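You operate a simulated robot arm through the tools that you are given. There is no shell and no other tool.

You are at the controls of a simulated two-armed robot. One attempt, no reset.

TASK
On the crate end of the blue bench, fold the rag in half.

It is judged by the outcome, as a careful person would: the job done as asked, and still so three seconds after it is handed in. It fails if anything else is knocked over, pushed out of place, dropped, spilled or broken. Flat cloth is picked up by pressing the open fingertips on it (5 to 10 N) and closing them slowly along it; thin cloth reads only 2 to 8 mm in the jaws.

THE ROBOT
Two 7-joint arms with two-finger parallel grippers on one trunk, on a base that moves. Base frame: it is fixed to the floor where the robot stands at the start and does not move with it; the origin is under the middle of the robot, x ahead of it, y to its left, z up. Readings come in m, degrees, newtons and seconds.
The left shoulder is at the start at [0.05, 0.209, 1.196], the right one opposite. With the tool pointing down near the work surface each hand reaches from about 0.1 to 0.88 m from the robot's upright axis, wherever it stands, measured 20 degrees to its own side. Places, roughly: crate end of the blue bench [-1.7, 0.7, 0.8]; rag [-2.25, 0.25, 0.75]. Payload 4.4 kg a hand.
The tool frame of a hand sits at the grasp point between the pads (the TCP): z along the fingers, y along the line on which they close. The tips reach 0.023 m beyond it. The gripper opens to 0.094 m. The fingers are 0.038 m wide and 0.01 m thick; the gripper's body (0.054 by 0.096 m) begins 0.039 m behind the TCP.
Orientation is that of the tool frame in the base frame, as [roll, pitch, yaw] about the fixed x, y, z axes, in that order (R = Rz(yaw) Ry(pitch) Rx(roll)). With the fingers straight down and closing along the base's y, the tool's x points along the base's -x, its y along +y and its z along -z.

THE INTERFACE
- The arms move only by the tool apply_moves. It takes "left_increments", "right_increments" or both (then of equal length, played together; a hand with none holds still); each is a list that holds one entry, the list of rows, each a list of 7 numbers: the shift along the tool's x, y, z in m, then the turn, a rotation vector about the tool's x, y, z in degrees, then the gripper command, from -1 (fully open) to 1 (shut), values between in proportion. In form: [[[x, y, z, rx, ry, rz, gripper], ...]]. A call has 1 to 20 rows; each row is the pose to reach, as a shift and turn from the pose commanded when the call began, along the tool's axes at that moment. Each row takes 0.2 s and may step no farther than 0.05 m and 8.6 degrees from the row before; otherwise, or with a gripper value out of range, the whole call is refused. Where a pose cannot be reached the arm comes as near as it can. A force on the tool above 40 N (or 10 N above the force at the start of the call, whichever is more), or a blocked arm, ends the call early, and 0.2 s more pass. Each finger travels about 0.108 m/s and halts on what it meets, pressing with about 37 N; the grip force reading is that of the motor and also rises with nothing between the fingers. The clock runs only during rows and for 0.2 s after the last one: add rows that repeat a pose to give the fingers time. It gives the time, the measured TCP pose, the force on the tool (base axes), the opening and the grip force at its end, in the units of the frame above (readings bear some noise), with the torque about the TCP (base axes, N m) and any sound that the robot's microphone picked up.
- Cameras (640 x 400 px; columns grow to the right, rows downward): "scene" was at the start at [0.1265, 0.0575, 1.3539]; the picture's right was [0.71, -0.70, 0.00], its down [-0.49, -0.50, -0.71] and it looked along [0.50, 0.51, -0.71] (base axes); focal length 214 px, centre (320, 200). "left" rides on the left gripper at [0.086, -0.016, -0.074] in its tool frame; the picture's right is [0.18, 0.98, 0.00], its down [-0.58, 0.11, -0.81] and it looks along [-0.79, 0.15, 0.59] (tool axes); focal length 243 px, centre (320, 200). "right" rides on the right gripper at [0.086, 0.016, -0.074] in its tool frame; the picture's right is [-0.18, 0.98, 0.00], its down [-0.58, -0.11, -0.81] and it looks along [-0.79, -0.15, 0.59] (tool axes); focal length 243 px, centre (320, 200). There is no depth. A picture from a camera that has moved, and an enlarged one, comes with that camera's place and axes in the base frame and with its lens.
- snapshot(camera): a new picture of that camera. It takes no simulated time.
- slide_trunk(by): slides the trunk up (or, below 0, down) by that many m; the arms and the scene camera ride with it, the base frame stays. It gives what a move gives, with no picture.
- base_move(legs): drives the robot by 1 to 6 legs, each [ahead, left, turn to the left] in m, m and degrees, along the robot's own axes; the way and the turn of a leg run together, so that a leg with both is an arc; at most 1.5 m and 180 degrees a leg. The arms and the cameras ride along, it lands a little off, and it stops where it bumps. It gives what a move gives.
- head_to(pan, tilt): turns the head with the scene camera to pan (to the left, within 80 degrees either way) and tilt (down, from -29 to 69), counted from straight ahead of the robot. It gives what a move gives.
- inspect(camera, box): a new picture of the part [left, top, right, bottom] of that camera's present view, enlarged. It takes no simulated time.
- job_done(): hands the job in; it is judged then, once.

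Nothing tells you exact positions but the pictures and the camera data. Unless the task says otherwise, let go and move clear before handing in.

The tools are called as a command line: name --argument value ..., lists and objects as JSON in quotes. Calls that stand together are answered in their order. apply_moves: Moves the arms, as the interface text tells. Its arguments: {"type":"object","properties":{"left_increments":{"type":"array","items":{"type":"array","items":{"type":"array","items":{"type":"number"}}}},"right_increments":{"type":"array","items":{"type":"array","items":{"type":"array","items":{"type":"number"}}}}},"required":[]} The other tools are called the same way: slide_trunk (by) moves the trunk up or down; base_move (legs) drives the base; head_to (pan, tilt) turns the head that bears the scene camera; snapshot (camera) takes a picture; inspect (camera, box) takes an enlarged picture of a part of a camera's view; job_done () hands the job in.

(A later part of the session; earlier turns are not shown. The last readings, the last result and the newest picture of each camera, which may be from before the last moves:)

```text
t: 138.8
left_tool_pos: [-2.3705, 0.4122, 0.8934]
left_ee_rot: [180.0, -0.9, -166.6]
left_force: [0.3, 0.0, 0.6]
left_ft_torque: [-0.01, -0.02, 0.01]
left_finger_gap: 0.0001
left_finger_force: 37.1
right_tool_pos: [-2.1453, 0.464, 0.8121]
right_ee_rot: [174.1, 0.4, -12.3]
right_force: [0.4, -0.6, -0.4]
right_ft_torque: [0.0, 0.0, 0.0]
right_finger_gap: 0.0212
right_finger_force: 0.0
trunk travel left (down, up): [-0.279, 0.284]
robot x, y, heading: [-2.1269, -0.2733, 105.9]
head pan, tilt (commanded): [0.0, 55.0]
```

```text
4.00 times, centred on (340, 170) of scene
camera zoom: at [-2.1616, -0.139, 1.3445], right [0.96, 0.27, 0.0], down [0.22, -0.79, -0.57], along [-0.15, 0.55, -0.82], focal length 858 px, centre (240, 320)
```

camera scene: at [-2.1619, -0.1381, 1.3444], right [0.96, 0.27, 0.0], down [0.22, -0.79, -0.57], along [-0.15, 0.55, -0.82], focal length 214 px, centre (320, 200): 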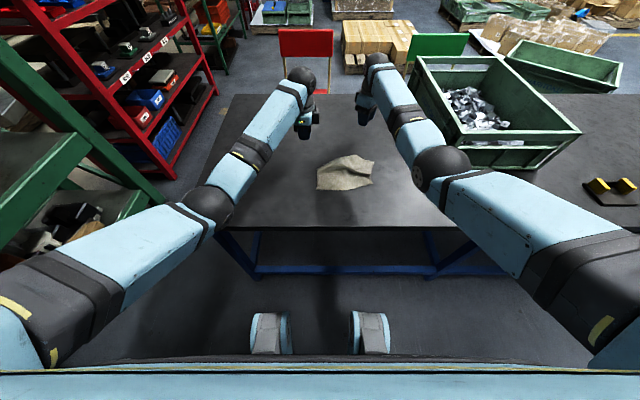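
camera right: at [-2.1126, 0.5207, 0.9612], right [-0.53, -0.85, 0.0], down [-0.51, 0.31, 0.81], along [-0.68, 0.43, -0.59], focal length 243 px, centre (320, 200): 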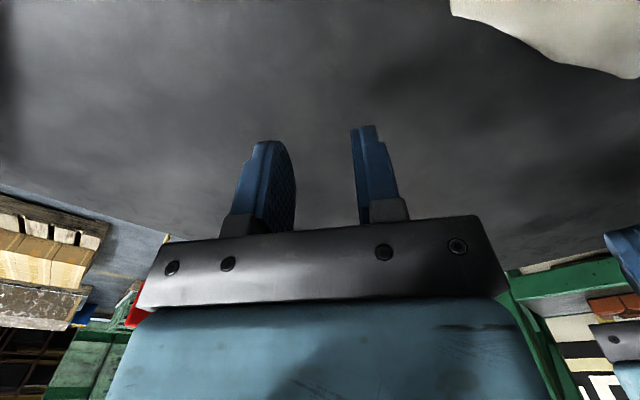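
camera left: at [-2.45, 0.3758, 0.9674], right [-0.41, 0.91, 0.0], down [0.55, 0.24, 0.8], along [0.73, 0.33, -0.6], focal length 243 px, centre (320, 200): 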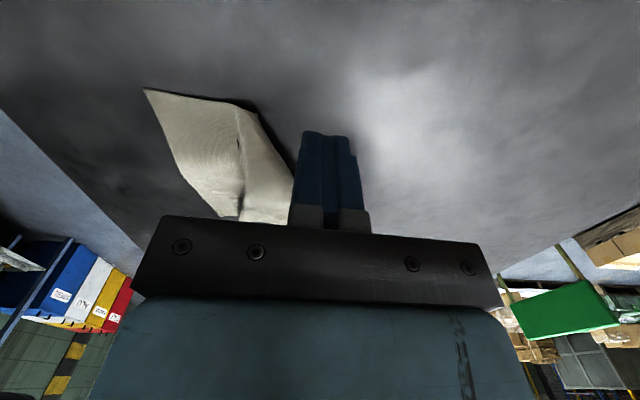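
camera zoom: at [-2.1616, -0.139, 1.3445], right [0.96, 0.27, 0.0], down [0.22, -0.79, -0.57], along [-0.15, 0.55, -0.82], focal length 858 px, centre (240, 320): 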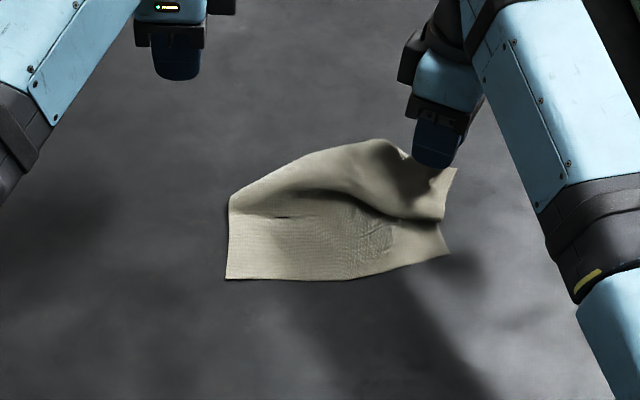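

The outer finger will land just beyond the far edge and the inner one about 23 mm inside it, which is what I want. I'll descend to contact.

apply_moves --right_increments '[[[0, 0, 0.006, 0, 0, 0, 0.55], [0, 0, 0.012, 0, 0, 0, 0.55], [0, 0, 0.015, 0, 0, 0, 0.55], [0, 0, 0.017, 0, 0, 0, 0.55], [0, 0, 0.018, 0, 0, 0, 0.55], [0, 0, 0.0185, 0, 0, 0, 0.55], [0, 0, 0.0185, 0, 0, 0, 0.55]]]'

inspect --camera "right" --box '[180, 0, 540, 225]'

```text
t: 140.4
left_tool_pos: [-2.3699, 0.4089, 0.8936]
left_ee_rot: [179.9, -0.9, -166.6]
left_force: [-0.5, 0.4, 0.4]
left_ft_torque: [-0.01, 0.02, 0.0]
left_finger_gap: 0.0
left_finger_force: 37.2
right_tool_pos: [-2.1474, 0.4621, 0.7952]
right_ee_rot: [174.4, 0.4, -12.2]
right_force: [0.9, 3.7, 18.9]
right_ft_torque: [0.34, -0.37, 0.08]
right_finger_gap: 0.0221
right_finger_force: 0.7
trunk travel left (down, up): [-0.279, 0.284]
robot x, y, heading: [-2.1252, -0.2732, 105.7]
head pan, tilt (commanded): [0.0, 55.0]
```

```text
1.78 times, centred on (360, 112) of right
camera zoom: at [-2.0624, 0.4363, 0.8712], right [-0.39, -0.92, 0.1], down [-0.52, 0.3, 0.8], along [-0.76, 0.26, -0.6], focal length 431 px, centre (249, 356)
```

zoom: 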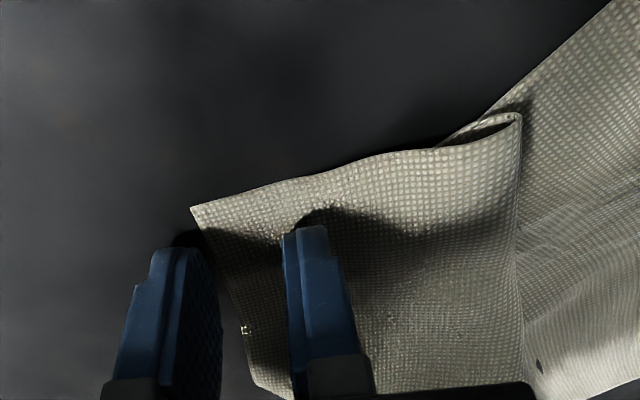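

The outer finger presses on the bench beyond the edge. I'll level the hand slightly so the inner finger bears on the cloth too, and close slowly.

apply_moves --right_increments '[[[0, 0, 0, 1, 0, 0, 0.55], [0, 0, 0, 2, 0, 0, 0.55], [0, 0, 0, 2.5, 0, 0, 0.58], [0, 0, 0, 2.5, 0, 0, 0.61], [0, 0, 0, 2.5, 0, 0, 0.64], [0, 0, 0, 2.5, 0, 0, 0.67], [0, 0, 0, 2.5, 0, 0, 0.7], [0, 0, 0, 2.5, 0, 0, 0.73], [0, 0, 0, 2.5, 0, 0, 0.76], [0, 0, 0, 2.5, 0, 0, 0.79], [0, 0, 0, 2.5, 0, 0, 0.82]]]'

inspect --camera "right" --box '[180, 0, 540, 225]'

```text
t: 142.8
left_tool_pos: [-2.3693, 0.4094, 0.8942]
left_ee_rot: [179.9, -0.8, -166.6]
left_force: [-0.7, -0.8, 0.2]
left_ft_torque: [0.03, 0.01, -0.03]
left_finger_gap: 0.0002
left_finger_force: 37.3
right_tool_pos: [-2.1461, 0.461, 0.7923]
right_ee_rot: [176.7, 0.4, -12.2]
right_force: [1.5, 1.7, 19.5]
right_ft_torque: [-0.03, -0.33, 0.02]
right_finger_gap: 0.009
right_finger_force: 0.1
trunk travel left (down, up): [-0.279, 0.284]
robot x, y, heading: [-2.1272, -0.2709, 105.5]
head pan, tilt (commanded): [0.0, 55.0]
```

```text
1.78 times, centred on (360, 112) of right
camera zoom: at [-2.0628, 0.4326, 0.8697], right [-0.39, -0.92, 0.06], down [-0.53, 0.27, 0.8], along [-0.75, 0.28, -0.59], focal length 431 px, centre (249, 356)
```

zoom: 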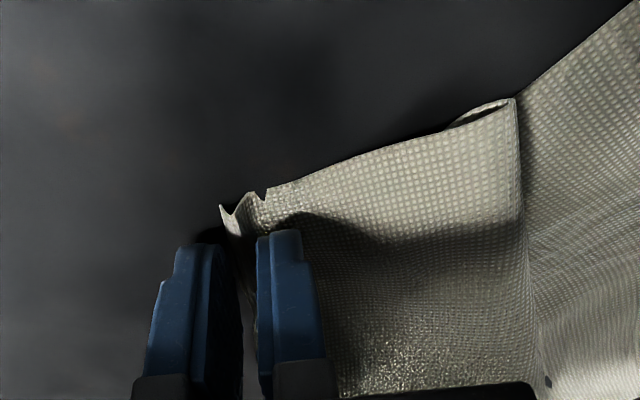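

The cloth edge is buckling up neatly between the fingers. I'll finish closing and lift 3 cm to check.

apply_moves --right_increments '[[[0, 0, 0, 0, 0, 0, 0.85], [0, 0, 0, 0, 0, 0, 0.88], [0, 0, 0, 0, 0, 0, 0.91], [0, 0, 0, 0, 0, 0, 0.94], [0, 0, 0, 0, 0, 0, 0.97], [0, 0, 0, 0, 0, 0, 1], [0, 0, 0, 0, 0, 0, 1], [0, 0, -0.01, 0, 0, 0, 1], [0, 0, -0.02, 0, 0, 0, 1], [0, 0, -0.03, 0, 0, 0, 1], [0, 0, -0.03, 0, 0, 0, 1]]]'

inspect --camera "right" --box '[180, 0, 540, 225]'

inspect --camera "scene" --box '[280, 120, 400, 220]'

snapshot --camera "left"

```text
t: 145.2
left_tool_pos: [-2.3702, 0.4116, 0.8935]
left_ee_rot: [-180.0, -0.9, -166.7]
left_force: [0.2, 0.5, 0.4]
left_ft_torque: [-0.02, 0.03, 0.02]
left_finger_gap: 0.0
left_finger_force: 36.8
right_tool_pos: [-2.145, 0.4637, 0.8223]
right_ee_rot: [176.6, 0.3, -12.3]
right_force: [1.0, -0.4, -0.2]
right_ft_torque: [-0.01, 0.02, 0.01]
right_finger_gap: 0.0017
right_finger_force: 37.1
trunk travel left (down, up): [-0.279, 0.284]
robot x, y, heading: [-2.1257, -0.2726, 105.8]
head pan, tilt (commanded): [0.0, 55.0]
```

```text
1.78 times, centred on (360, 112) of right
camera zoom: at [-2.0622, 0.4354, 0.8977], right [-0.39, -0.92, 0.06], down [-0.53, 0.28, 0.8], along [-0.75, 0.28, -0.59], focal length 431 px, centre (249, 356)
```

zoom: 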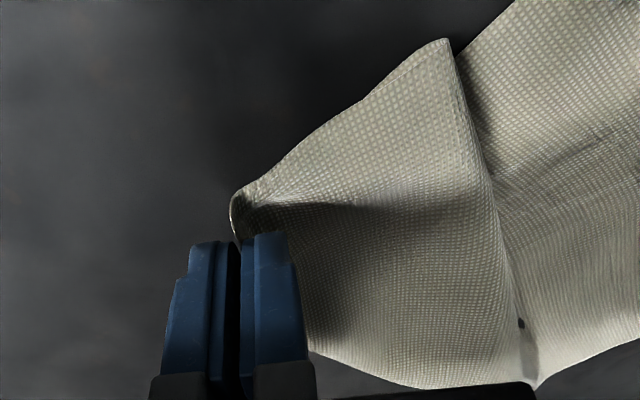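

```text
4.00 times, centred on (340, 170) of scene
camera zoom: at [-2.1617, -0.1388, 1.3445], right [0.96, 0.27, 0.0], down [0.22, -0.79, -0.57], along [-0.15, 0.55, -0.82], focal length 858 px, centre (240, 320)
```

zoom: 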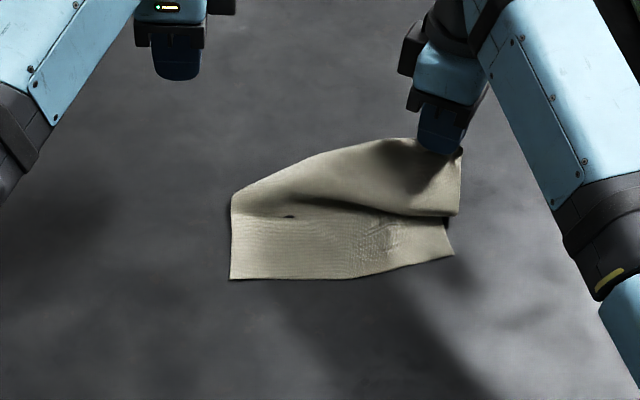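

```text
taken
camera left: at [-2.4498, 0.3754, 0.9679], right [-0.41, 0.91, 0.0], down [0.55, 0.24, 0.8], along [0.73, 0.33, -0.6], focal length 243 px, centre (320, 200)
```

left: 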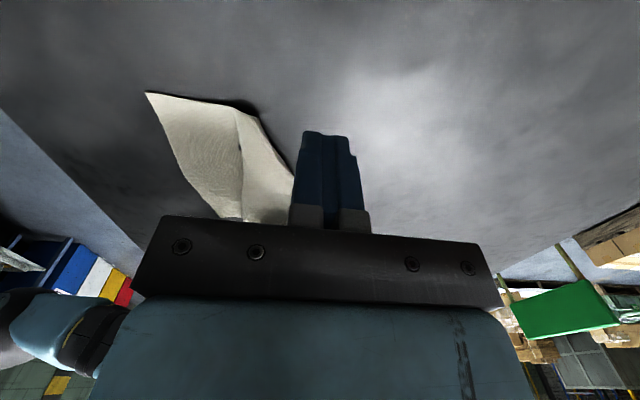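

The right hand now holds the far edge with the strip pointing up the fingers: exactly the grip I wanted. Next I need the left part of that edge, so I'll examine it from the left camera.

inspect --camera "left" --box '[120, 70, 320, 230]'

inspect --camera "scene" --box '[290, 145, 360, 195]'

```text
2.50 times, centred on (220, 150) of left
camera zoom: at [-2.4498, 0.3754, 0.9679], right [-0.41, 0.91, 0.0], down [0.55, 0.24, 0.8], along [0.73, 0.33, -0.6], focal length 606 px, centre (570, 325)
```

zoom: 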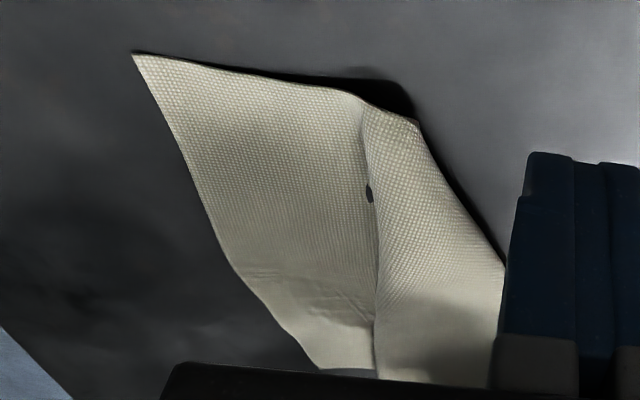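

```text
8.00 times, centred on (325, 170) of scene
camera zoom: at [-2.1617, -0.1388, 1.3445], right [0.96, 0.27, 0.0], down [0.22, -0.79, -0.57], along [-0.15, 0.55, -0.82], focal length 1716 px, centre (280, 440)
```

zoom: 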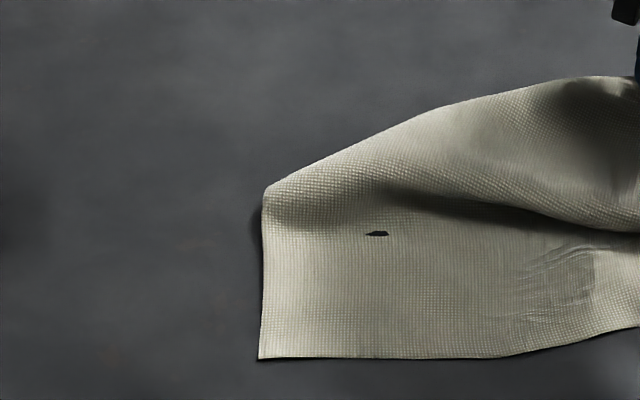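

On the left the edge is tucked under a fold. I'll pull the held far-right corner up and toward the far side to draw the sheet out flat and expose the far-left corner.

apply_moves --right_increments '[[[-0.005, -0.006, -0.015, 0, 0, 0, 1], [-0.012, -0.014, -0.03, 0, 0, 0, 1], [-0.02, -0.023, -0.04, 0, 0, 0, 1], [-0.03, -0.034, -0.045, 0, 0, 0, 1], [-0.04, -0.045, -0.045, 0, 0, 0, 1], [-0.05, -0.056, -0.04, 0, 0, 0, 1], [-0.0613, -0.0695, -0.035, 0, 0, 0, 1], [-0.0613, -0.0695, -0.025, 0, 0, 0, 1], [-0.0613, -0.0695, -0.015, 0, 0, 0, 1], [-0.0613, -0.0695, -0.015, 0, 0, 0, 1]]]'

inspect --camera "scene" --box '[270, 100, 400, 200]'

snapshot --camera "left"

snapshot --camera "right"

```text
t: 147.4
left_tool_pos: [-2.3695, 0.4114, 0.8943]
left_ee_rot: [179.9, -1.0, -166.6]
left_force: [-0.7, -0.5, -0.1]
left_ft_torque: [0.0, -0.01, 0.0]
left_finger_gap: 0.0
left_finger_force: 37.5
right_tool_pos: [-2.1889, 0.545, 0.8342]
right_ee_rot: [176.7, 0.3, -12.2]
right_force: [-0.2, 0.2, 0.9]
right_ft_torque: [0.0, 0.0, 0.01]
right_finger_gap: 0.0017
right_finger_force: 37.6
trunk travel left (down, up): [-0.279, 0.284]
robot x, y, heading: [-2.1275, -0.2739, 105.6]
head pan, tilt (commanded): [0.0, 55.0]
```

```text
4.00 times, centred on (335, 150) of scene
camera zoom: at [-2.1616, -0.1389, 1.3445], right [0.96, 0.27, 0.0], down [0.22, -0.79, -0.57], along [-0.15, 0.55, -0.82], focal length 858 px, centre (260, 400)
```

zoom: 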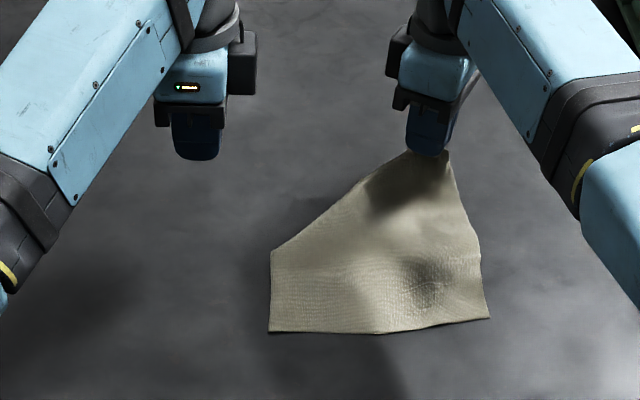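

```text
taken
camera left: at [-2.4498, 0.3754, 0.968], right [-0.41, 0.91, 0.0], down [0.55, 0.24, 0.8], along [0.73, 0.33, -0.6], focal length 243 px, centre (320, 200)
```

left: 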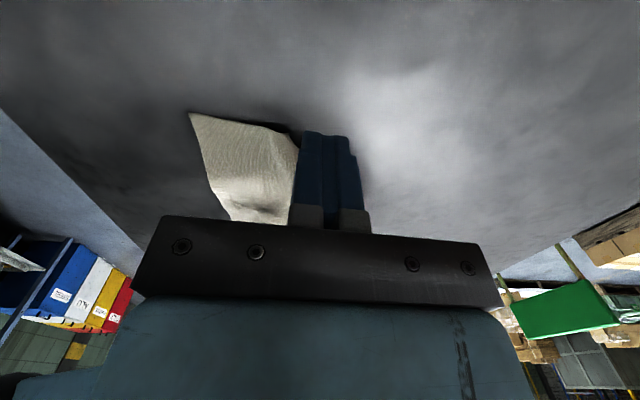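

```text
taken
camera right: at [-2.1069, 0.5166, 0.9101], right [-0.39, -0.92, 0.06], down [-0.53, 0.27, 0.8], along [-0.75, 0.28, -0.59], focal length 243 px, centre (320, 200)
```

right: 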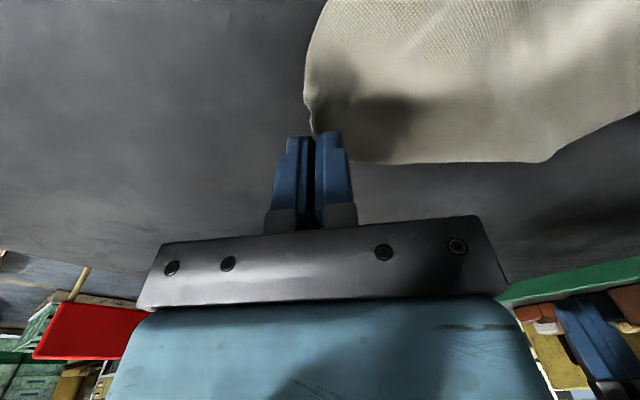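

The right half is flat now; the far-left corner is tucked underneath along a diagonal fold. I'll lift the held corner higher so the tucked flap can swing free.

apply_moves --right_increments '[[[0, 0, -0.03, 0, 0, 0, 1], [0, 0, -0.06, 0, 0, 0, 1], [0, 0, -0.09, 0, 0, 0, 1], [0, 0, -0.12, 0, 0, 0, 1], [0, 0, -0.15, 0, 0, 0, 1], [0, 0, -0.17, 0, 0, 0, 1], [0, 0, -0.17, 0, 0, 0, 1], [0, 0, -0.17, 0, 0, 0, 1]]]'

inspect --camera "scene" --box '[260, 80, 420, 200]'

snapshot --camera "left"

snapshot --camera "right"

```text
t: 149.2
left_tool_pos: [-2.3699, 0.4107, 0.8931]
left_ee_rot: [179.9, -0.9, -166.6]
left_force: [0.2, -0.2, -1.0]
left_ft_torque: [0.01, 0.02, -0.02]
left_finger_gap: 0.0002
left_finger_force: 36.9
right_tool_pos: [-2.1904, 0.5545, 1.0038]
right_ee_rot: [176.6, 0.3, -12.2]
right_force: [-0.7, 0.3, -0.4]
right_ft_torque: [0.01, -0.02, 0.02]
right_finger_gap: 0.0019
right_finger_force: 37.2
trunk travel left (down, up): [-0.279, 0.284]
robot x, y, heading: [-2.1257, -0.2732, 105.7]
head pan, tilt (commanded): [0.0, 55.0]
```

```text
3.33 times, centred on (340, 140) of scene
camera zoom: at [-2.1617, -0.1389, 1.3445], right [0.96, 0.27, 0.0], down [0.22, -0.79, -0.57], along [-0.15, 0.55, -0.82], focal length 715 px, centre (253, 400)
```

zoom: 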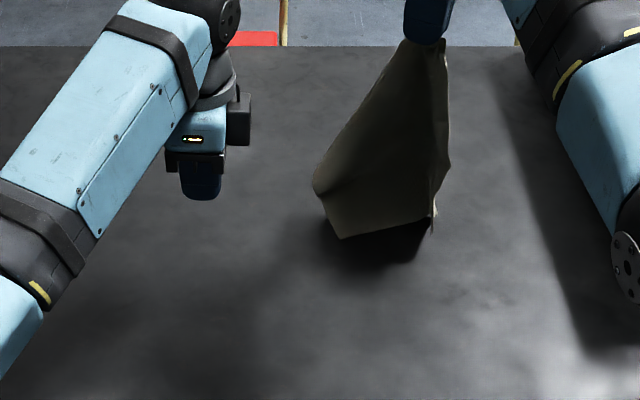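

```text
taken
camera left: at [-2.4498, 0.3754, 0.9679], right [-0.41, 0.91, 0.0], down [0.55, 0.24, 0.8], along [0.73, 0.33, -0.6], focal length 243 px, centre (320, 200)
```

left: 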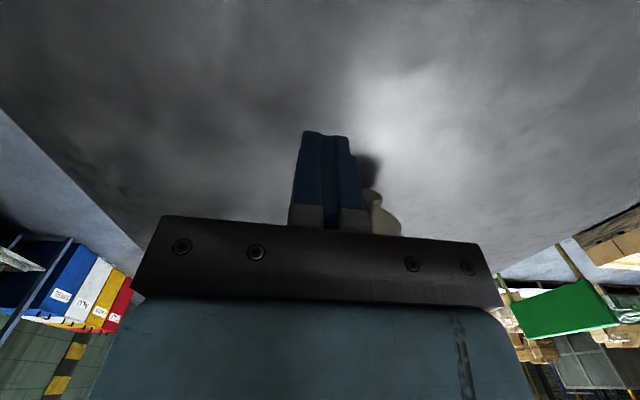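

```text
taken
camera right: at [-2.1058, 0.5263, 1.0803], right [-0.39, -0.92, 0.06], down [-0.53, 0.27, 0.8], along [-0.75, 0.28, -0.59], focal length 243 px, centre (320, 200)
```

right: 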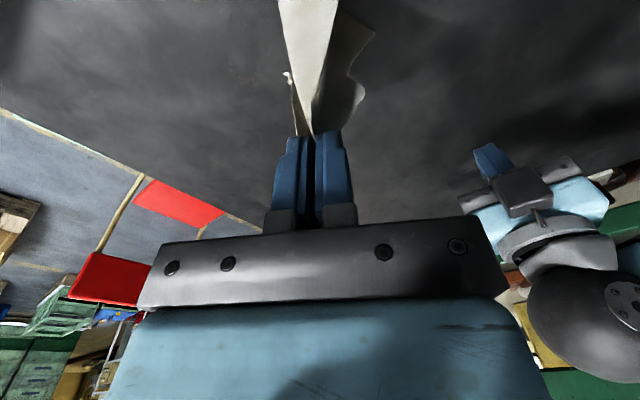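

The rag now hangs free from the right hand and has unrolled. I'll move the left hand aside, carry the rag to hang over the near-left area, and then lay it out flat diagonally.

apply_moves --left_increments '[[[0.03, 0, 0, 0, 0, 0, 1], [0.06, 0, 0, 0, 0, 0, 1], [0.09, 0, 0, 0, 0, 0, 1], [0.12, 0, 0, 0, 0, 0, 1], [0.12, 0, 0, 0, 0, 0, 1], [0.12, 0, 0, 0, 0, 0, 1], [0.12, 0, 0, 0, 0, 0, 1], [0.12, 0, 0, 0, 0, 0, 1], [0.12, 0, 0, 0, 0, 0, 1], [0.12, 0, 0, 0, 0, 0, 1], [0.12, 0, 0, 0, 0, 0, 1], [0.12, 0, 0, 0, 0, 0, 1]]]' --right_increments '[[[0, 0, -0.035, 0, 0, 0, 1], [0, 0, -0.07, 0, 0, 0, 1], [0, 0.03, -0.09, 0, 0, 0, 1], [0, 0.06, -0.1, 0, 0, 0, 1], [0.001, 0.09, -0.1, 0, 0, 0, 1], [0.001, 0.12, -0.1, 0, 0, 0, 1], [0.002, 0.155, -0.1, 0, 0, 0, 1], [0.003, 0.19, -0.1, 0, 0, 0, 1], [0.003, 0.225, -0.1, 0, 0, 0, 1], [0.004, 0.26, -0.095, 0, 0, 0, 1], [0.0045, 0.29, -0.085, 0, 0, 0, 1], [0.0045, 0.3042, -0.08, 0, 0, 0, 1]]]'

snapshot --camera "scene"

snapshot --camera "left"

snapshot --camera "right"

```text
t: 151.8
left_tool_pos: [-2.487, 0.3827, 0.8951]
left_ee_rot: [-180.0, -1.0, -166.6]
left_force: [0.1, 0.0, -0.3]
left_ft_torque: [0.01, -0.01, 0.03]
left_finger_gap: 0.0
left_finger_force: 37.4
right_tool_pos: [-2.2453, 0.2615, 1.1019]
right_ee_rot: [176.6, 0.3, -12.2]
right_force: [-0.3, -0.2, -0.3]
right_ft_torque: [-0.01, -0.01, -0.01]
right_finger_gap: 0.0016
right_finger_force: 37.4
trunk travel left (down, up): [-0.279, 0.284]
robot x, y, heading: [-2.1249, -0.2746, 105.5]
head pan, tilt (commanded): [0.0, 55.0]
```

```text
taken
camera scene: at [-2.1617, -0.1389, 1.3445], right [0.96, 0.27, 0.0], down [0.22, -0.79, -0.57], along [-0.15, 0.55, -0.82], focal length 214 px, centre (320, 200)
```

scene: 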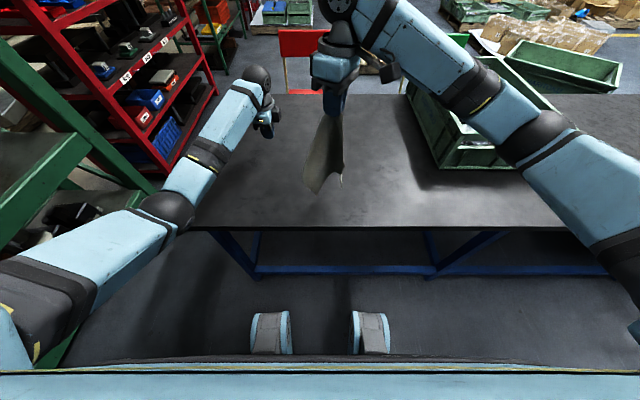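

```text
taken
camera left: at [-2.5662, 0.3473, 0.9696], right [-0.41, 0.91, 0.0], down [0.55, 0.24, 0.8], along [0.73, 0.33, -0.6], focal length 243 px, centre (320, 200)
```

left: 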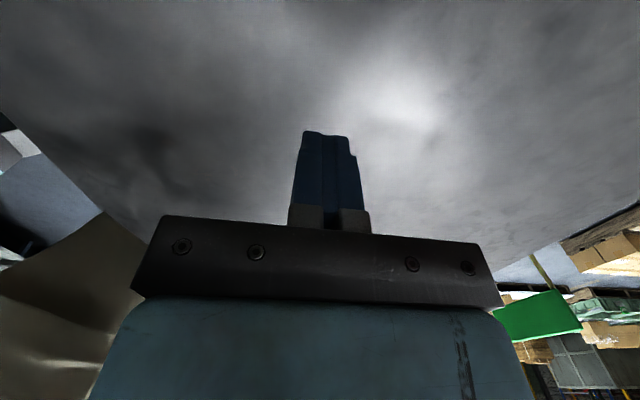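

```text
taken
camera right: at [-2.1626, 0.2326, 1.1776], right [-0.39, -0.92, 0.06], down [-0.53, 0.27, 0.8], along [-0.75, 0.28, -0.59], focal length 243 px, centre (320, 200)
```

right: 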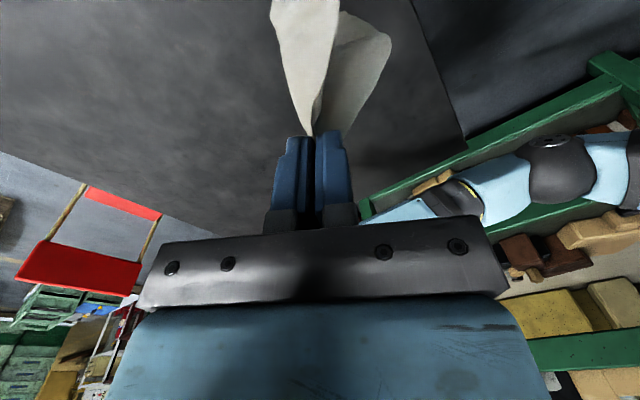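

The rag hangs cleanly from the right hand. Before laying it, I'll check whether its other far corner is within easy reach of the left hand in the air.

inspect --camera "scene" --box '[270, 80, 390, 210]'

inspect --camera "right" --box '[230, 0, 430, 140]'

inspect --camera "left" --box '[0, 180, 200, 400]'

```text
3.08 times, centred on (330, 145) of scene
camera zoom: at [-2.1617, -0.1389, 1.3445], right [0.96, 0.27, 0.0], down [0.22, -0.79, -0.57], along [-0.15, 0.55, -0.82], focal length 660 px, centre (289, 369)
```

zoom: 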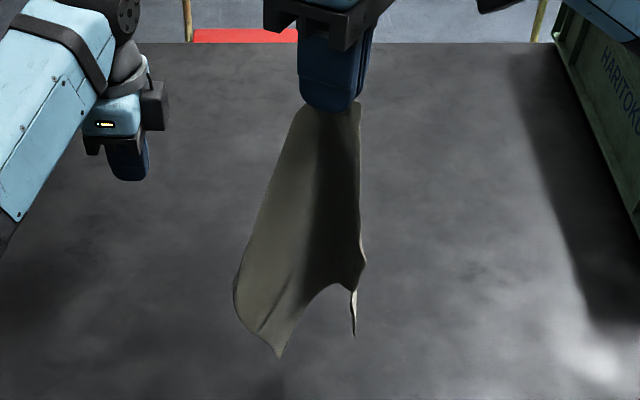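

```text
2.86 times, centred on (330, 70) of right
camera zoom: at [-2.1626, 0.2326, 1.1776], right [-0.39, -0.92, 0.06], down [-0.53, 0.27, 0.8], along [-0.75, 0.28, -0.59], focal length 693 px, centre (291, 571)
```

zoom: 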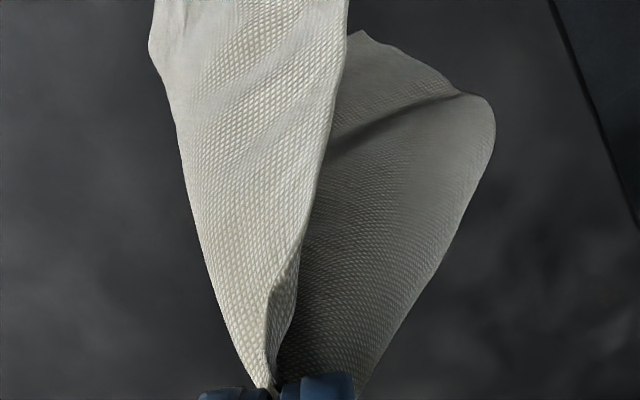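

```text
1.82 times, centred on (100, 290) of left
camera zoom: at [-2.5662, 0.3473, 0.9696], right [-0.41, 0.91, 0.0], down [0.55, 0.24, 0.8], along [0.73, 0.33, -0.6], focal length 441 px, centre (720, 36)
```

zoom: 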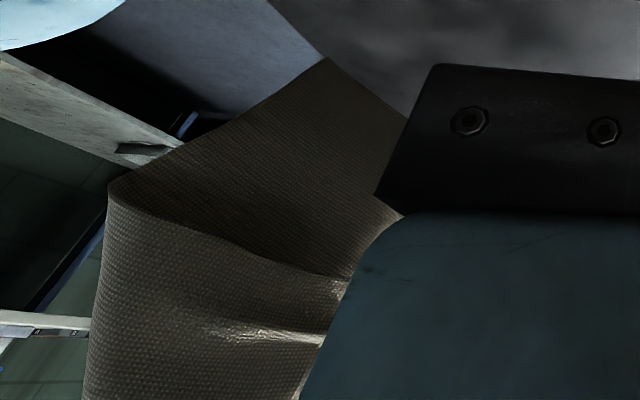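

The rag hangs as a single sheet. A simpler fold suggests itself: lay it flat, then pinch it with both hands along its middle line and lift, so it hangs folded in half by itself, and lay it down doubled. First I lay it out flat by moving away diagonally while lowering.

apply_moves --right_increments '[[[0, -0.0016, 0.0269, 0, 0, 0, 1], [0.0118, -0.0401, 0.0296, 0, 0, 0, 1], [0.0235, -0.0788, 0.0374, 0, 0, 0, 1], [0.0353, -0.1179, 0.0501, 0, 0, 0, 1], [0.0456, -0.1524, 0.068, 0, 0, 0, 1], [0.0544, -0.1825, 0.0913, 0, 0, 0, 1], [0.0617, -0.2079, 0.1168, 0, 0, 0, 1], [0.0676, -0.2288, 0.1457, 0, 0, 0, 1], [0.0735, -0.2498, 0.1775, 0, 0, 0, 1], [0.0779, -0.2662, 0.2115, 0, 0, 0, 1], [0.0823, -0.2823, 0.2407, 0, 0, 0, 1], [0.0867, -0.2983, 0.2697, 0, 0, 0, 1], [0.0867, -0.2983, 0.2697, 0, 0, 0, 1]]]'

snapshot --camera "scene"

inspect --camera "scene" --box '[270, 90, 410, 200]'

snapshot --camera "right"

```text
t: 154.6
left_tool_pos: [-2.4869, 0.3824, 0.8952]
left_ee_rot: [-180.0, -1.0, -166.6]
left_force: [0.7, -0.1, 0.0]
left_ft_torque: [-0.01, 0.01, 0.0]
left_finger_gap: 0.0002
left_finger_force: 36.8
right_tool_pos: [-2.1026, 0.5199, 0.8124]
right_ee_rot: [176.8, 0.4, -12.2]
right_force: [-0.1, 0.2, -0.5]
right_ft_torque: [0.01, -0.02, 0.05]
right_finger_gap: 0.0017
right_finger_force: 36.7
trunk travel left (down, up): [-0.279, 0.284]
robot x, y, heading: [-2.1272, -0.2718, 105.6]
head pan, tilt (commanded): [0.0, 55.0]
```

```text
taken
camera scene: at [-2.1616, -0.1392, 1.3446], right [0.96, 0.27, 0.0], down [0.22, -0.79, -0.57], along [-0.15, 0.55, -0.82], focal length 214 px, centre (320, 200)
```

scene: 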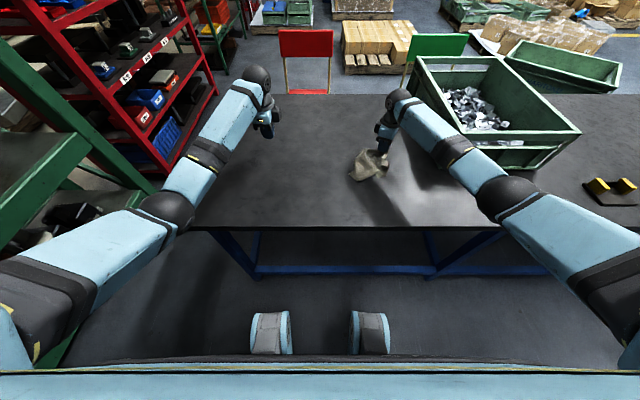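

```text
3.64 times, centred on (340, 145) of scene
camera zoom: at [-2.1616, -0.1392, 1.3446], right [0.96, 0.27, 0.0], down [0.22, -0.79, -0.57], along [-0.15, 0.55, -0.82], focal length 780 px, centre (247, 400)
```

zoom: 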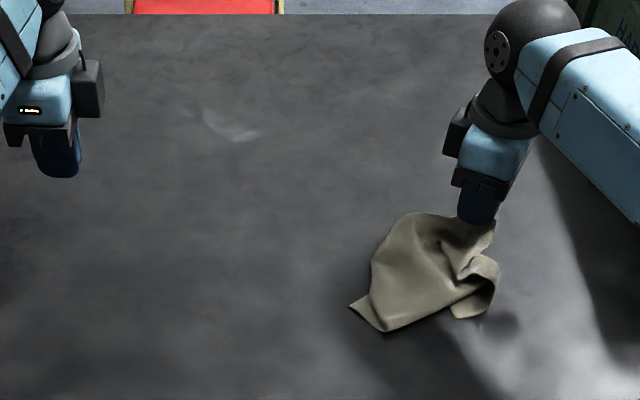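

```text
taken
camera right: at [-2.0198, 0.4915, 0.8891], right [-0.39, -0.92, 0.06], down [-0.53, 0.27, 0.8], along [-0.75, 0.28, -0.59], focal length 243 px, centre (320, 200)
```

right: 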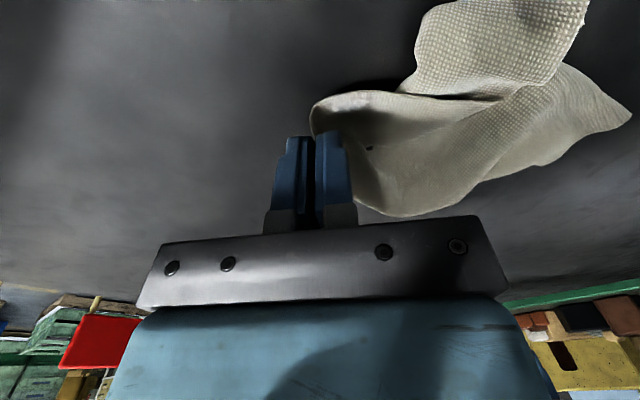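

The rag crumpled into a heap instead of lying flat, since nothing anchored it. One corner points toward me at about (-2.203, 0.382); I'll bring the left hand over it to grip that corner, so both hands can stretch the cloth.

apply_moves --left_increments '[[[-0.036, -0.008, 0, 0, 0, 0, 0.8], [-0.072, -0.016, 0, 0, 0, 0, 0.6], [-0.108, -0.024, 0, 0, 0, 0, 0.4], [-0.144, -0.032, 0, 0, 0, 0, 0.4], [-0.18, -0.04, 0, 0, 0, 0, 0.4], [-0.216, -0.048, 0, 0, 0, 0, 0.4], [-0.252, -0.056, 0.01, 0, 0, 0, 0.4], [-0.277, -0.0638, 0.02, 0, 0, 0, 0.4], [-0.277, -0.0638, 0.025, 0, 0, 0, 0.4]]]'

snapshot --camera "left"

inspect --camera "scene" --box '[290, 100, 410, 190]'

```text
t: 156.6
left_tool_pos: [-2.2031, 0.3864, 0.8654]
left_ee_rot: [-180.0, -0.9, -166.6]
left_force: [-0.2, 0.0, 0.1]
left_ft_torque: [-0.03, -0.02, 0.01]
left_finger_gap: 0.0284
left_finger_force: 0.0
right_tool_pos: [-2.1035, 0.5201, 0.8124]
right_ee_rot: [176.7, 0.3, -12.2]
right_force: [0.1, 0.5, -0.1]
right_ft_torque: [-0.02, 0.02, -0.01]
right_finger_gap: 0.0021
right_finger_force: 37.3
trunk travel left (down, up): [-0.279, 0.284]
robot x, y, heading: [-2.1249, -0.2693, 105.5]
head pan, tilt (commanded): [0.0, 55.0]
```

```text
taken
camera left: at [-2.2829, 0.3503, 0.9402], right [-0.41, 0.91, 0.0], down [0.55, 0.24, 0.8], along [0.73, 0.33, -0.6], focal length 243 px, centre (320, 200)
```

left: 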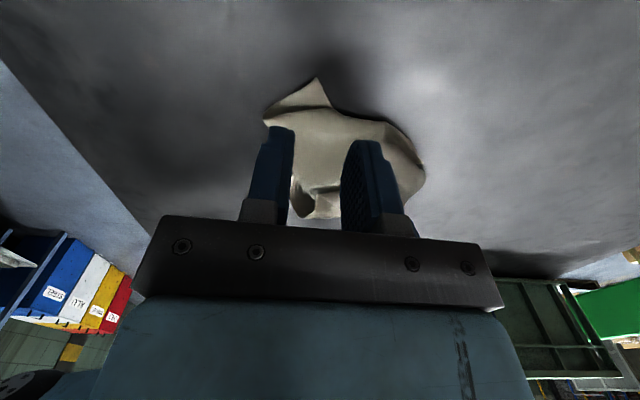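

```text
4.44 times, centred on (350, 145) of scene
camera zoom: at [-2.162, -0.1387, 1.3445], right [0.96, 0.27, 0.0], down [0.22, -0.79, -0.57], along [-0.15, 0.55, -0.82], focal length 953 px, centre (187, 444)
```

zoom: 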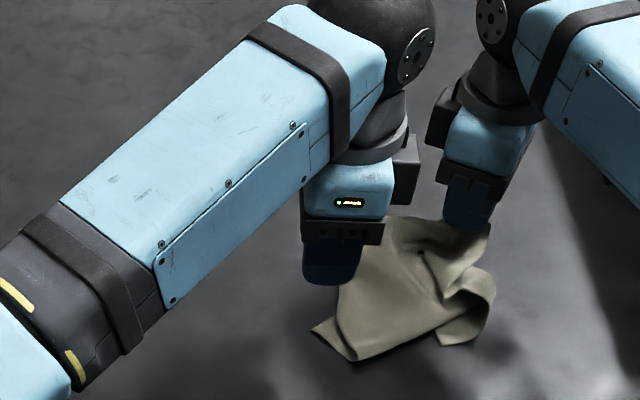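

The corner tip is at (-2.204, 0.384) pointing toward me-left. I'll shift 15 mm inward over it, narrow the gap, and press down for a pinch.

apply_moves --left_increments '[[[-0.0148, -0.0029, 0.02, 0, 0, 0, 0.57], [-0.0148, -0.0029, 0.045, 0, 0, 0, 0.57], [-0.0148, -0.0029, 0.06, 0, 0, 0, 0.57], [-0.0148, -0.0029, 0.067, 0, 0, 0, 0.57], [-0.0148, -0.0029, 0.07, 0, 0, 0, 0.57], [-0.0148, -0.0029, 0.0715, 0, 0, 0, 0.57], [-0.0148, -0.0029, 0.072, 0, 0, 0, 0.57]]]'

inspect --camera "left" --box '[180, 20, 500, 220]'

```text
t: 158.2
left_tool_pos: [-2.1887, 0.385, 0.7948]
left_ee_rot: [179.8, -0.7, -166.5]
left_force: [-1.7, 1.3, 9.7]
left_ft_torque: [0.04, -0.09, 0.02]
left_finger_gap: 0.0202
left_finger_force: 0.1
right_tool_pos: [-2.1032, 0.5198, 0.8151]
right_ee_rot: [176.7, 0.4, -12.2]
right_force: [-0.7, 0.7, 0.2]
right_ft_torque: [0.01, 0.0, 0.04]
right_finger_gap: 0.0018
right_finger_force: 37.3
trunk travel left (down, up): [-0.279, 0.284]
robot x, y, heading: [-2.1274, -0.2746, 105.7]
head pan, tilt (commanded): [0.0, 55.0]
```

```text
2.00 times, centred on (340, 120) of left
camera zoom: at [-2.2679, 0.3499, 0.8698], right [-0.41, 0.91, 0.0], down [0.55, 0.24, 0.8], along [0.73, 0.33, -0.6], focal length 485 px, centre (280, 360)
```

zoom: 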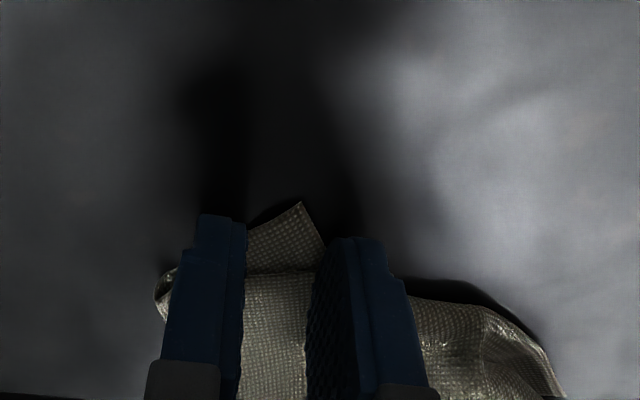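

The corner tip lies right between the left fingers with about 10 N of pressure. I'll close slowly.

apply_moves --left_increments '[[[0, 0, 0.0003, 0, 0, 0, 0.6], [0, 0, 0.0003, 0, 0, 0, 0.64], [0, 0, 0.0003, 0, 0, 0, 0.68], [0, 0, 0.0003, 0, 0, 0, 0.72], [0, 0, 0.0003, 0, 0, 0, 0.76], [0, 0, 0.0003, 0, 0, 0, 0.8], [0, 0, 0.0003, 0, 0, 0, 0.84], [0, 0, 0.0003, 0, 0, 0, 0.88], [0, 0, 0.0003, 0, 0, 0, 0.92], [0, 0, 0.0003, 0, 0, 0, 0.96], [0, 0, 0.0003, 0, 0, 0, 1], [0, 0, 0.0003, 0, 0, 0, 1], [0, 0, -0.01, 0, 0, 0, 1], [0, 0, -0.02, 0, 0, 0, 1], [0, 0, -0.03, 0, 0, 0, 1], [0, 0, -0.03, 0, 0, 0, 1]]]'

inspect --camera "left" --box '[140, 0, 500, 225]'

inspect --camera "scene" --box '[290, 100, 410, 190]'

snapshot --camera "right"

```text
t: 161.6
left_tool_pos: [-2.1905, 0.3847, 0.8234]
left_ee_rot: [180.0, -0.9, -166.6]
left_force: [0.6, -0.4, -0.7]
left_ft_torque: [0.0, -0.02, -0.02]
left_finger_gap: 0.0016
left_finger_force: 36.7
right_tool_pos: [-2.1038, 0.519, 0.8137]
right_ee_rot: [176.7, 0.3, -12.2]
right_force: [0.2, -0.4, -0.5]
right_ft_torque: [0.02, 0.03, 0.0]
right_finger_gap: 0.002
right_finger_force: 37.3
trunk travel left (down, up): [-0.279, 0.284]
robot x, y, heading: [-2.1267, -0.2738, 105.5]
head pan, tilt (commanded): [0.0, 55.0]
```

```text
1.78 times, centred on (320, 112) of left
camera zoom: at [-2.2688, 0.3495, 0.899], right [-0.41, 0.91, 0.0], down [0.55, 0.24, 0.8], along [0.73, 0.33, -0.6], focal length 431 px, centre (320, 356)
```

zoom: 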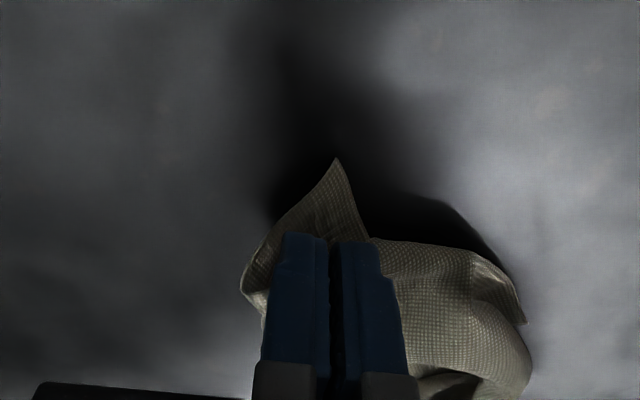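

```text
4.44 times, centred on (350, 145) of scene
camera zoom: at [-2.1617, -0.1388, 1.3445], right [0.96, 0.27, 0.0], down [0.22, -0.79, -0.57], along [-0.15, 0.55, -0.82], focal length 953 px, centre (187, 444)
```

zoom: 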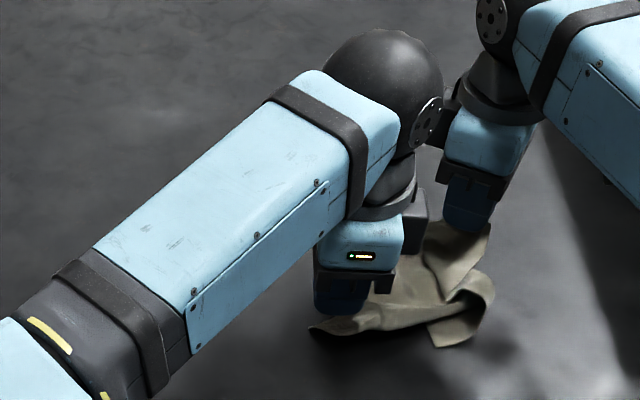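

```text
taken
camera right: at [-2.02, 0.4915, 0.8892], right [-0.39, -0.92, 0.06], down [-0.53, 0.27, 0.8], along [-0.75, 0.28, -0.59], focal length 243 px, centre (320, 200)
```

right: 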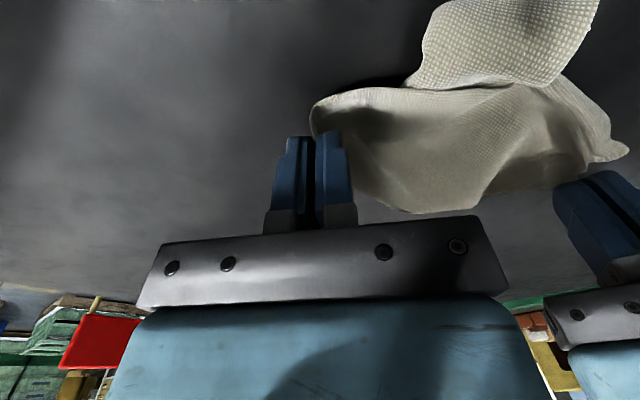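

Both hands now hold corners. I'll lift both 13 cm to see how the sheet hangs between them.

apply_moves --left_increments '[[[0, 0, -0.03, 0, 0, 0, 1], [0, 0, -0.06, 0, 0, 0, 1], [0, 0, -0.09, 0, 0, 0, 1], [0, 0, -0.12, 0, 0, 0, 1], [0, 0, -0.14, 0, 0, 0, 1], [0, 0, -0.14, 0, 0, 0, 1]]]' --right_increments '[[[0, 0, -0.03, 0, 0, 0, 1], [0, 0, -0.06, 0, 0, 0, 1], [0, 0, -0.09, 0, 0, 0, 1], [0, 0, -0.12, 0, 0, 0, 1], [0, 0, -0.15, 0, 0, 0, 1], [0, 0, -0.15, 0, 0, 0, 1]]]'

inspect --camera "scene" --box '[280, 70, 420, 190]'

snapshot --camera "left"

snapshot --camera "right"

```text
t: 163.0
left_tool_pos: [-2.1852, 0.3837, 0.9638]
left_ee_rot: [180.0, -0.9, -166.6]
left_force: [-1.3, 0.4, 0.1]
left_ft_torque: [-0.03, 0.0, -0.01]
left_finger_gap: 0.0011
left_finger_force: 36.8
right_tool_pos: [-2.0992, 0.5278, 0.9631]
right_ee_rot: [176.6, 0.3, -12.2]
right_force: [-0.6, -0.6, -0.7]
right_ft_torque: [0.0, -0.05, -0.04]
right_finger_gap: 0.0018
right_finger_force: 37.7
trunk travel left (down, up): [-0.279, 0.284]
robot x, y, heading: [-2.1271, -0.2757, 105.8]
head pan, tilt (commanded): [0.0, 55.0]
```

```text
3.33 times, centred on (350, 130) of scene
camera zoom: at [-2.1616, -0.1384, 1.3444], right [0.96, 0.27, 0.0], down [0.22, -0.79, -0.57], along [-0.15, 0.55, -0.82], focal length 715 px, centre (220, 433)
```

zoom: 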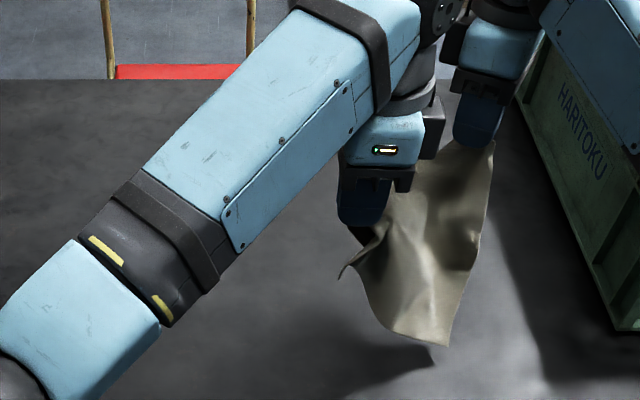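

```text
taken
camera left: at [-2.2651, 0.3497, 1.0385], right [-0.41, 0.91, 0.0], down [0.55, 0.24, 0.8], along [0.73, 0.33, -0.6], focal length 243 px, centre (320, 200)
```

left: 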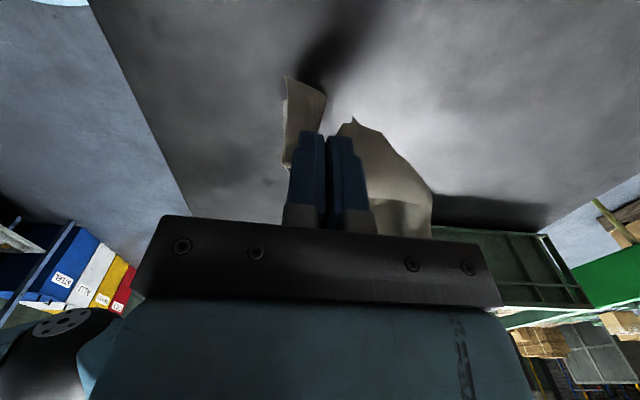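

```text
taken
camera right: at [-2.0157, 0.4997, 1.0399], right [-0.39, -0.92, 0.06], down [-0.53, 0.27, 0.8], along [-0.75, 0.28, -0.59], focal length 243 px, centre (320, 200)
```

right: 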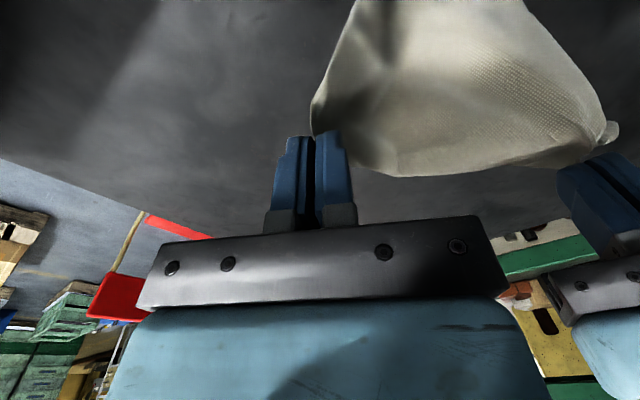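

The sheet now hangs between the two hands from one of its edges. I'll raise it and bring the hands level along the bench direction so it hangs as a flat curtain facing me.

apply_moves --left_increments '[[[0.01, 0.002, -0.03, 0, 0, 0, 1], [0.025, 0.005, -0.06, 0, 0, 0, 1], [0.045, 0.009, -0.07, 0, 0, 0, 1], [0.065, 0.012, -0.07, 0, 0, 0, 1], [0.085, 0.016, -0.07, 0, 0, 0, 1], [0.105, 0.02, -0.07, 0, 0, 0, 1], [0.125, 0.024, -0.07, 0, 0, 0, 1], [0.1446, 0.0273, -0.07, 0, 0, 0, 1], [0.1446, 0.0273, -0.07, 0, 0, 0, 1]]]' --right_increments '[[[-0.004, 0.01, -0.03, 0, 0, 0, 1], [-0.01, 0.027, -0.055, 0, 0, 0, 1], [-0.016, 0.043, -0.063, 0, 0, 0, 1], [-0.022, 0.06, -0.063, 0, 0, 0, 1], [-0.028, 0.077, -0.063, 0, 0, 0, 1], [-0.034, 0.093, -0.063, 0, 0, 0, 1], [-0.04, 0.108, -0.063, 0, 0, 0, 1], [-0.0452, 0.1212, -0.063, 0, 0, 0, 1], [-0.0452, 0.1212, -0.063, 0, 0, 0, 1]]]'

snapshot --camera "scene"

inspect --camera "scene" --box '[240, 50, 400, 200]'

snapshot --camera "left"

snapshot --camera "right"

```text
t: 165.0
left_tool_pos: [-2.3326, 0.3803, 1.0358]
left_ee_rot: [180.0, -0.9, -166.6]
left_force: [-0.8, 0.0, -0.7]
left_ft_torque: [-0.01, -0.01, 0.0]
left_finger_gap: 0.0015
left_finger_force: 36.7
right_tool_pos: [-2.1682, 0.4225, 1.0326]
right_ee_rot: [176.6, 0.4, -12.2]
right_force: [0.4, -0.4, -1.1]
right_ft_torque: [0.0, 0.04, 0.01]
right_finger_gap: 0.002
right_finger_force: 37.0
trunk travel left (down, up): [-0.279, 0.284]
robot x, y, heading: [-2.1205, -0.2693, 105.5]
head pan, tilt (commanded): [0.0, 55.0]
```

```text
taken
camera scene: at [-2.1612, -0.1386, 1.3445], right [0.96, 0.27, 0.0], down [0.22, -0.79, -0.57], along [-0.15, 0.55, -0.82], focal length 214 px, centre (320, 200)
```

scene: 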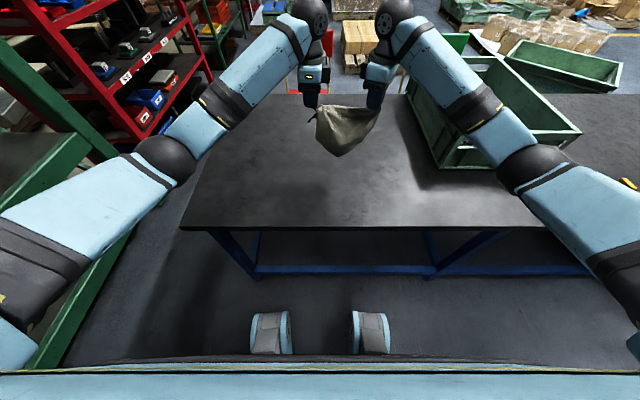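

```text
2.67 times, centred on (320, 125) of scene
camera zoom: at [-2.1612, -0.1386, 1.3445], right [0.96, 0.27, 0.0], down [0.22, -0.79, -0.57], along [-0.15, 0.55, -0.82], focal length 572 px, centre (320, 400)
```

zoom: 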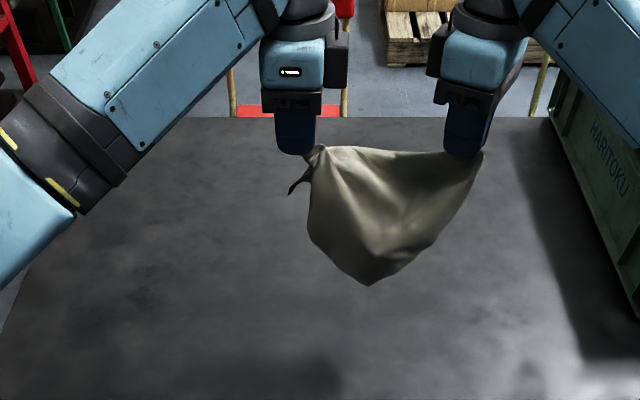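

```text
taken
camera left: at [-2.4116, 0.3435, 1.1102], right [-0.41, 0.91, 0.0], down [0.55, 0.24, 0.8], along [0.73, 0.33, -0.6], focal length 243 px, centre (320, 200)
```

left: 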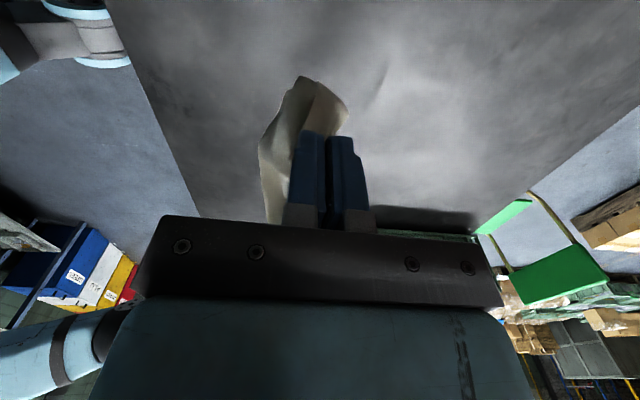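

```text
taken
camera right: at [-2.0859, 0.3936, 1.1088], right [-0.39, -0.92, 0.06], down [-0.53, 0.27, 0.8], along [-0.75, 0.28, -0.59], focal length 243 px, centre (320, 200)
```

right: 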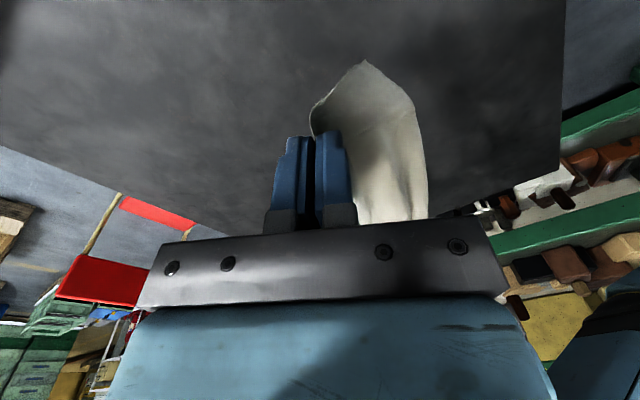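

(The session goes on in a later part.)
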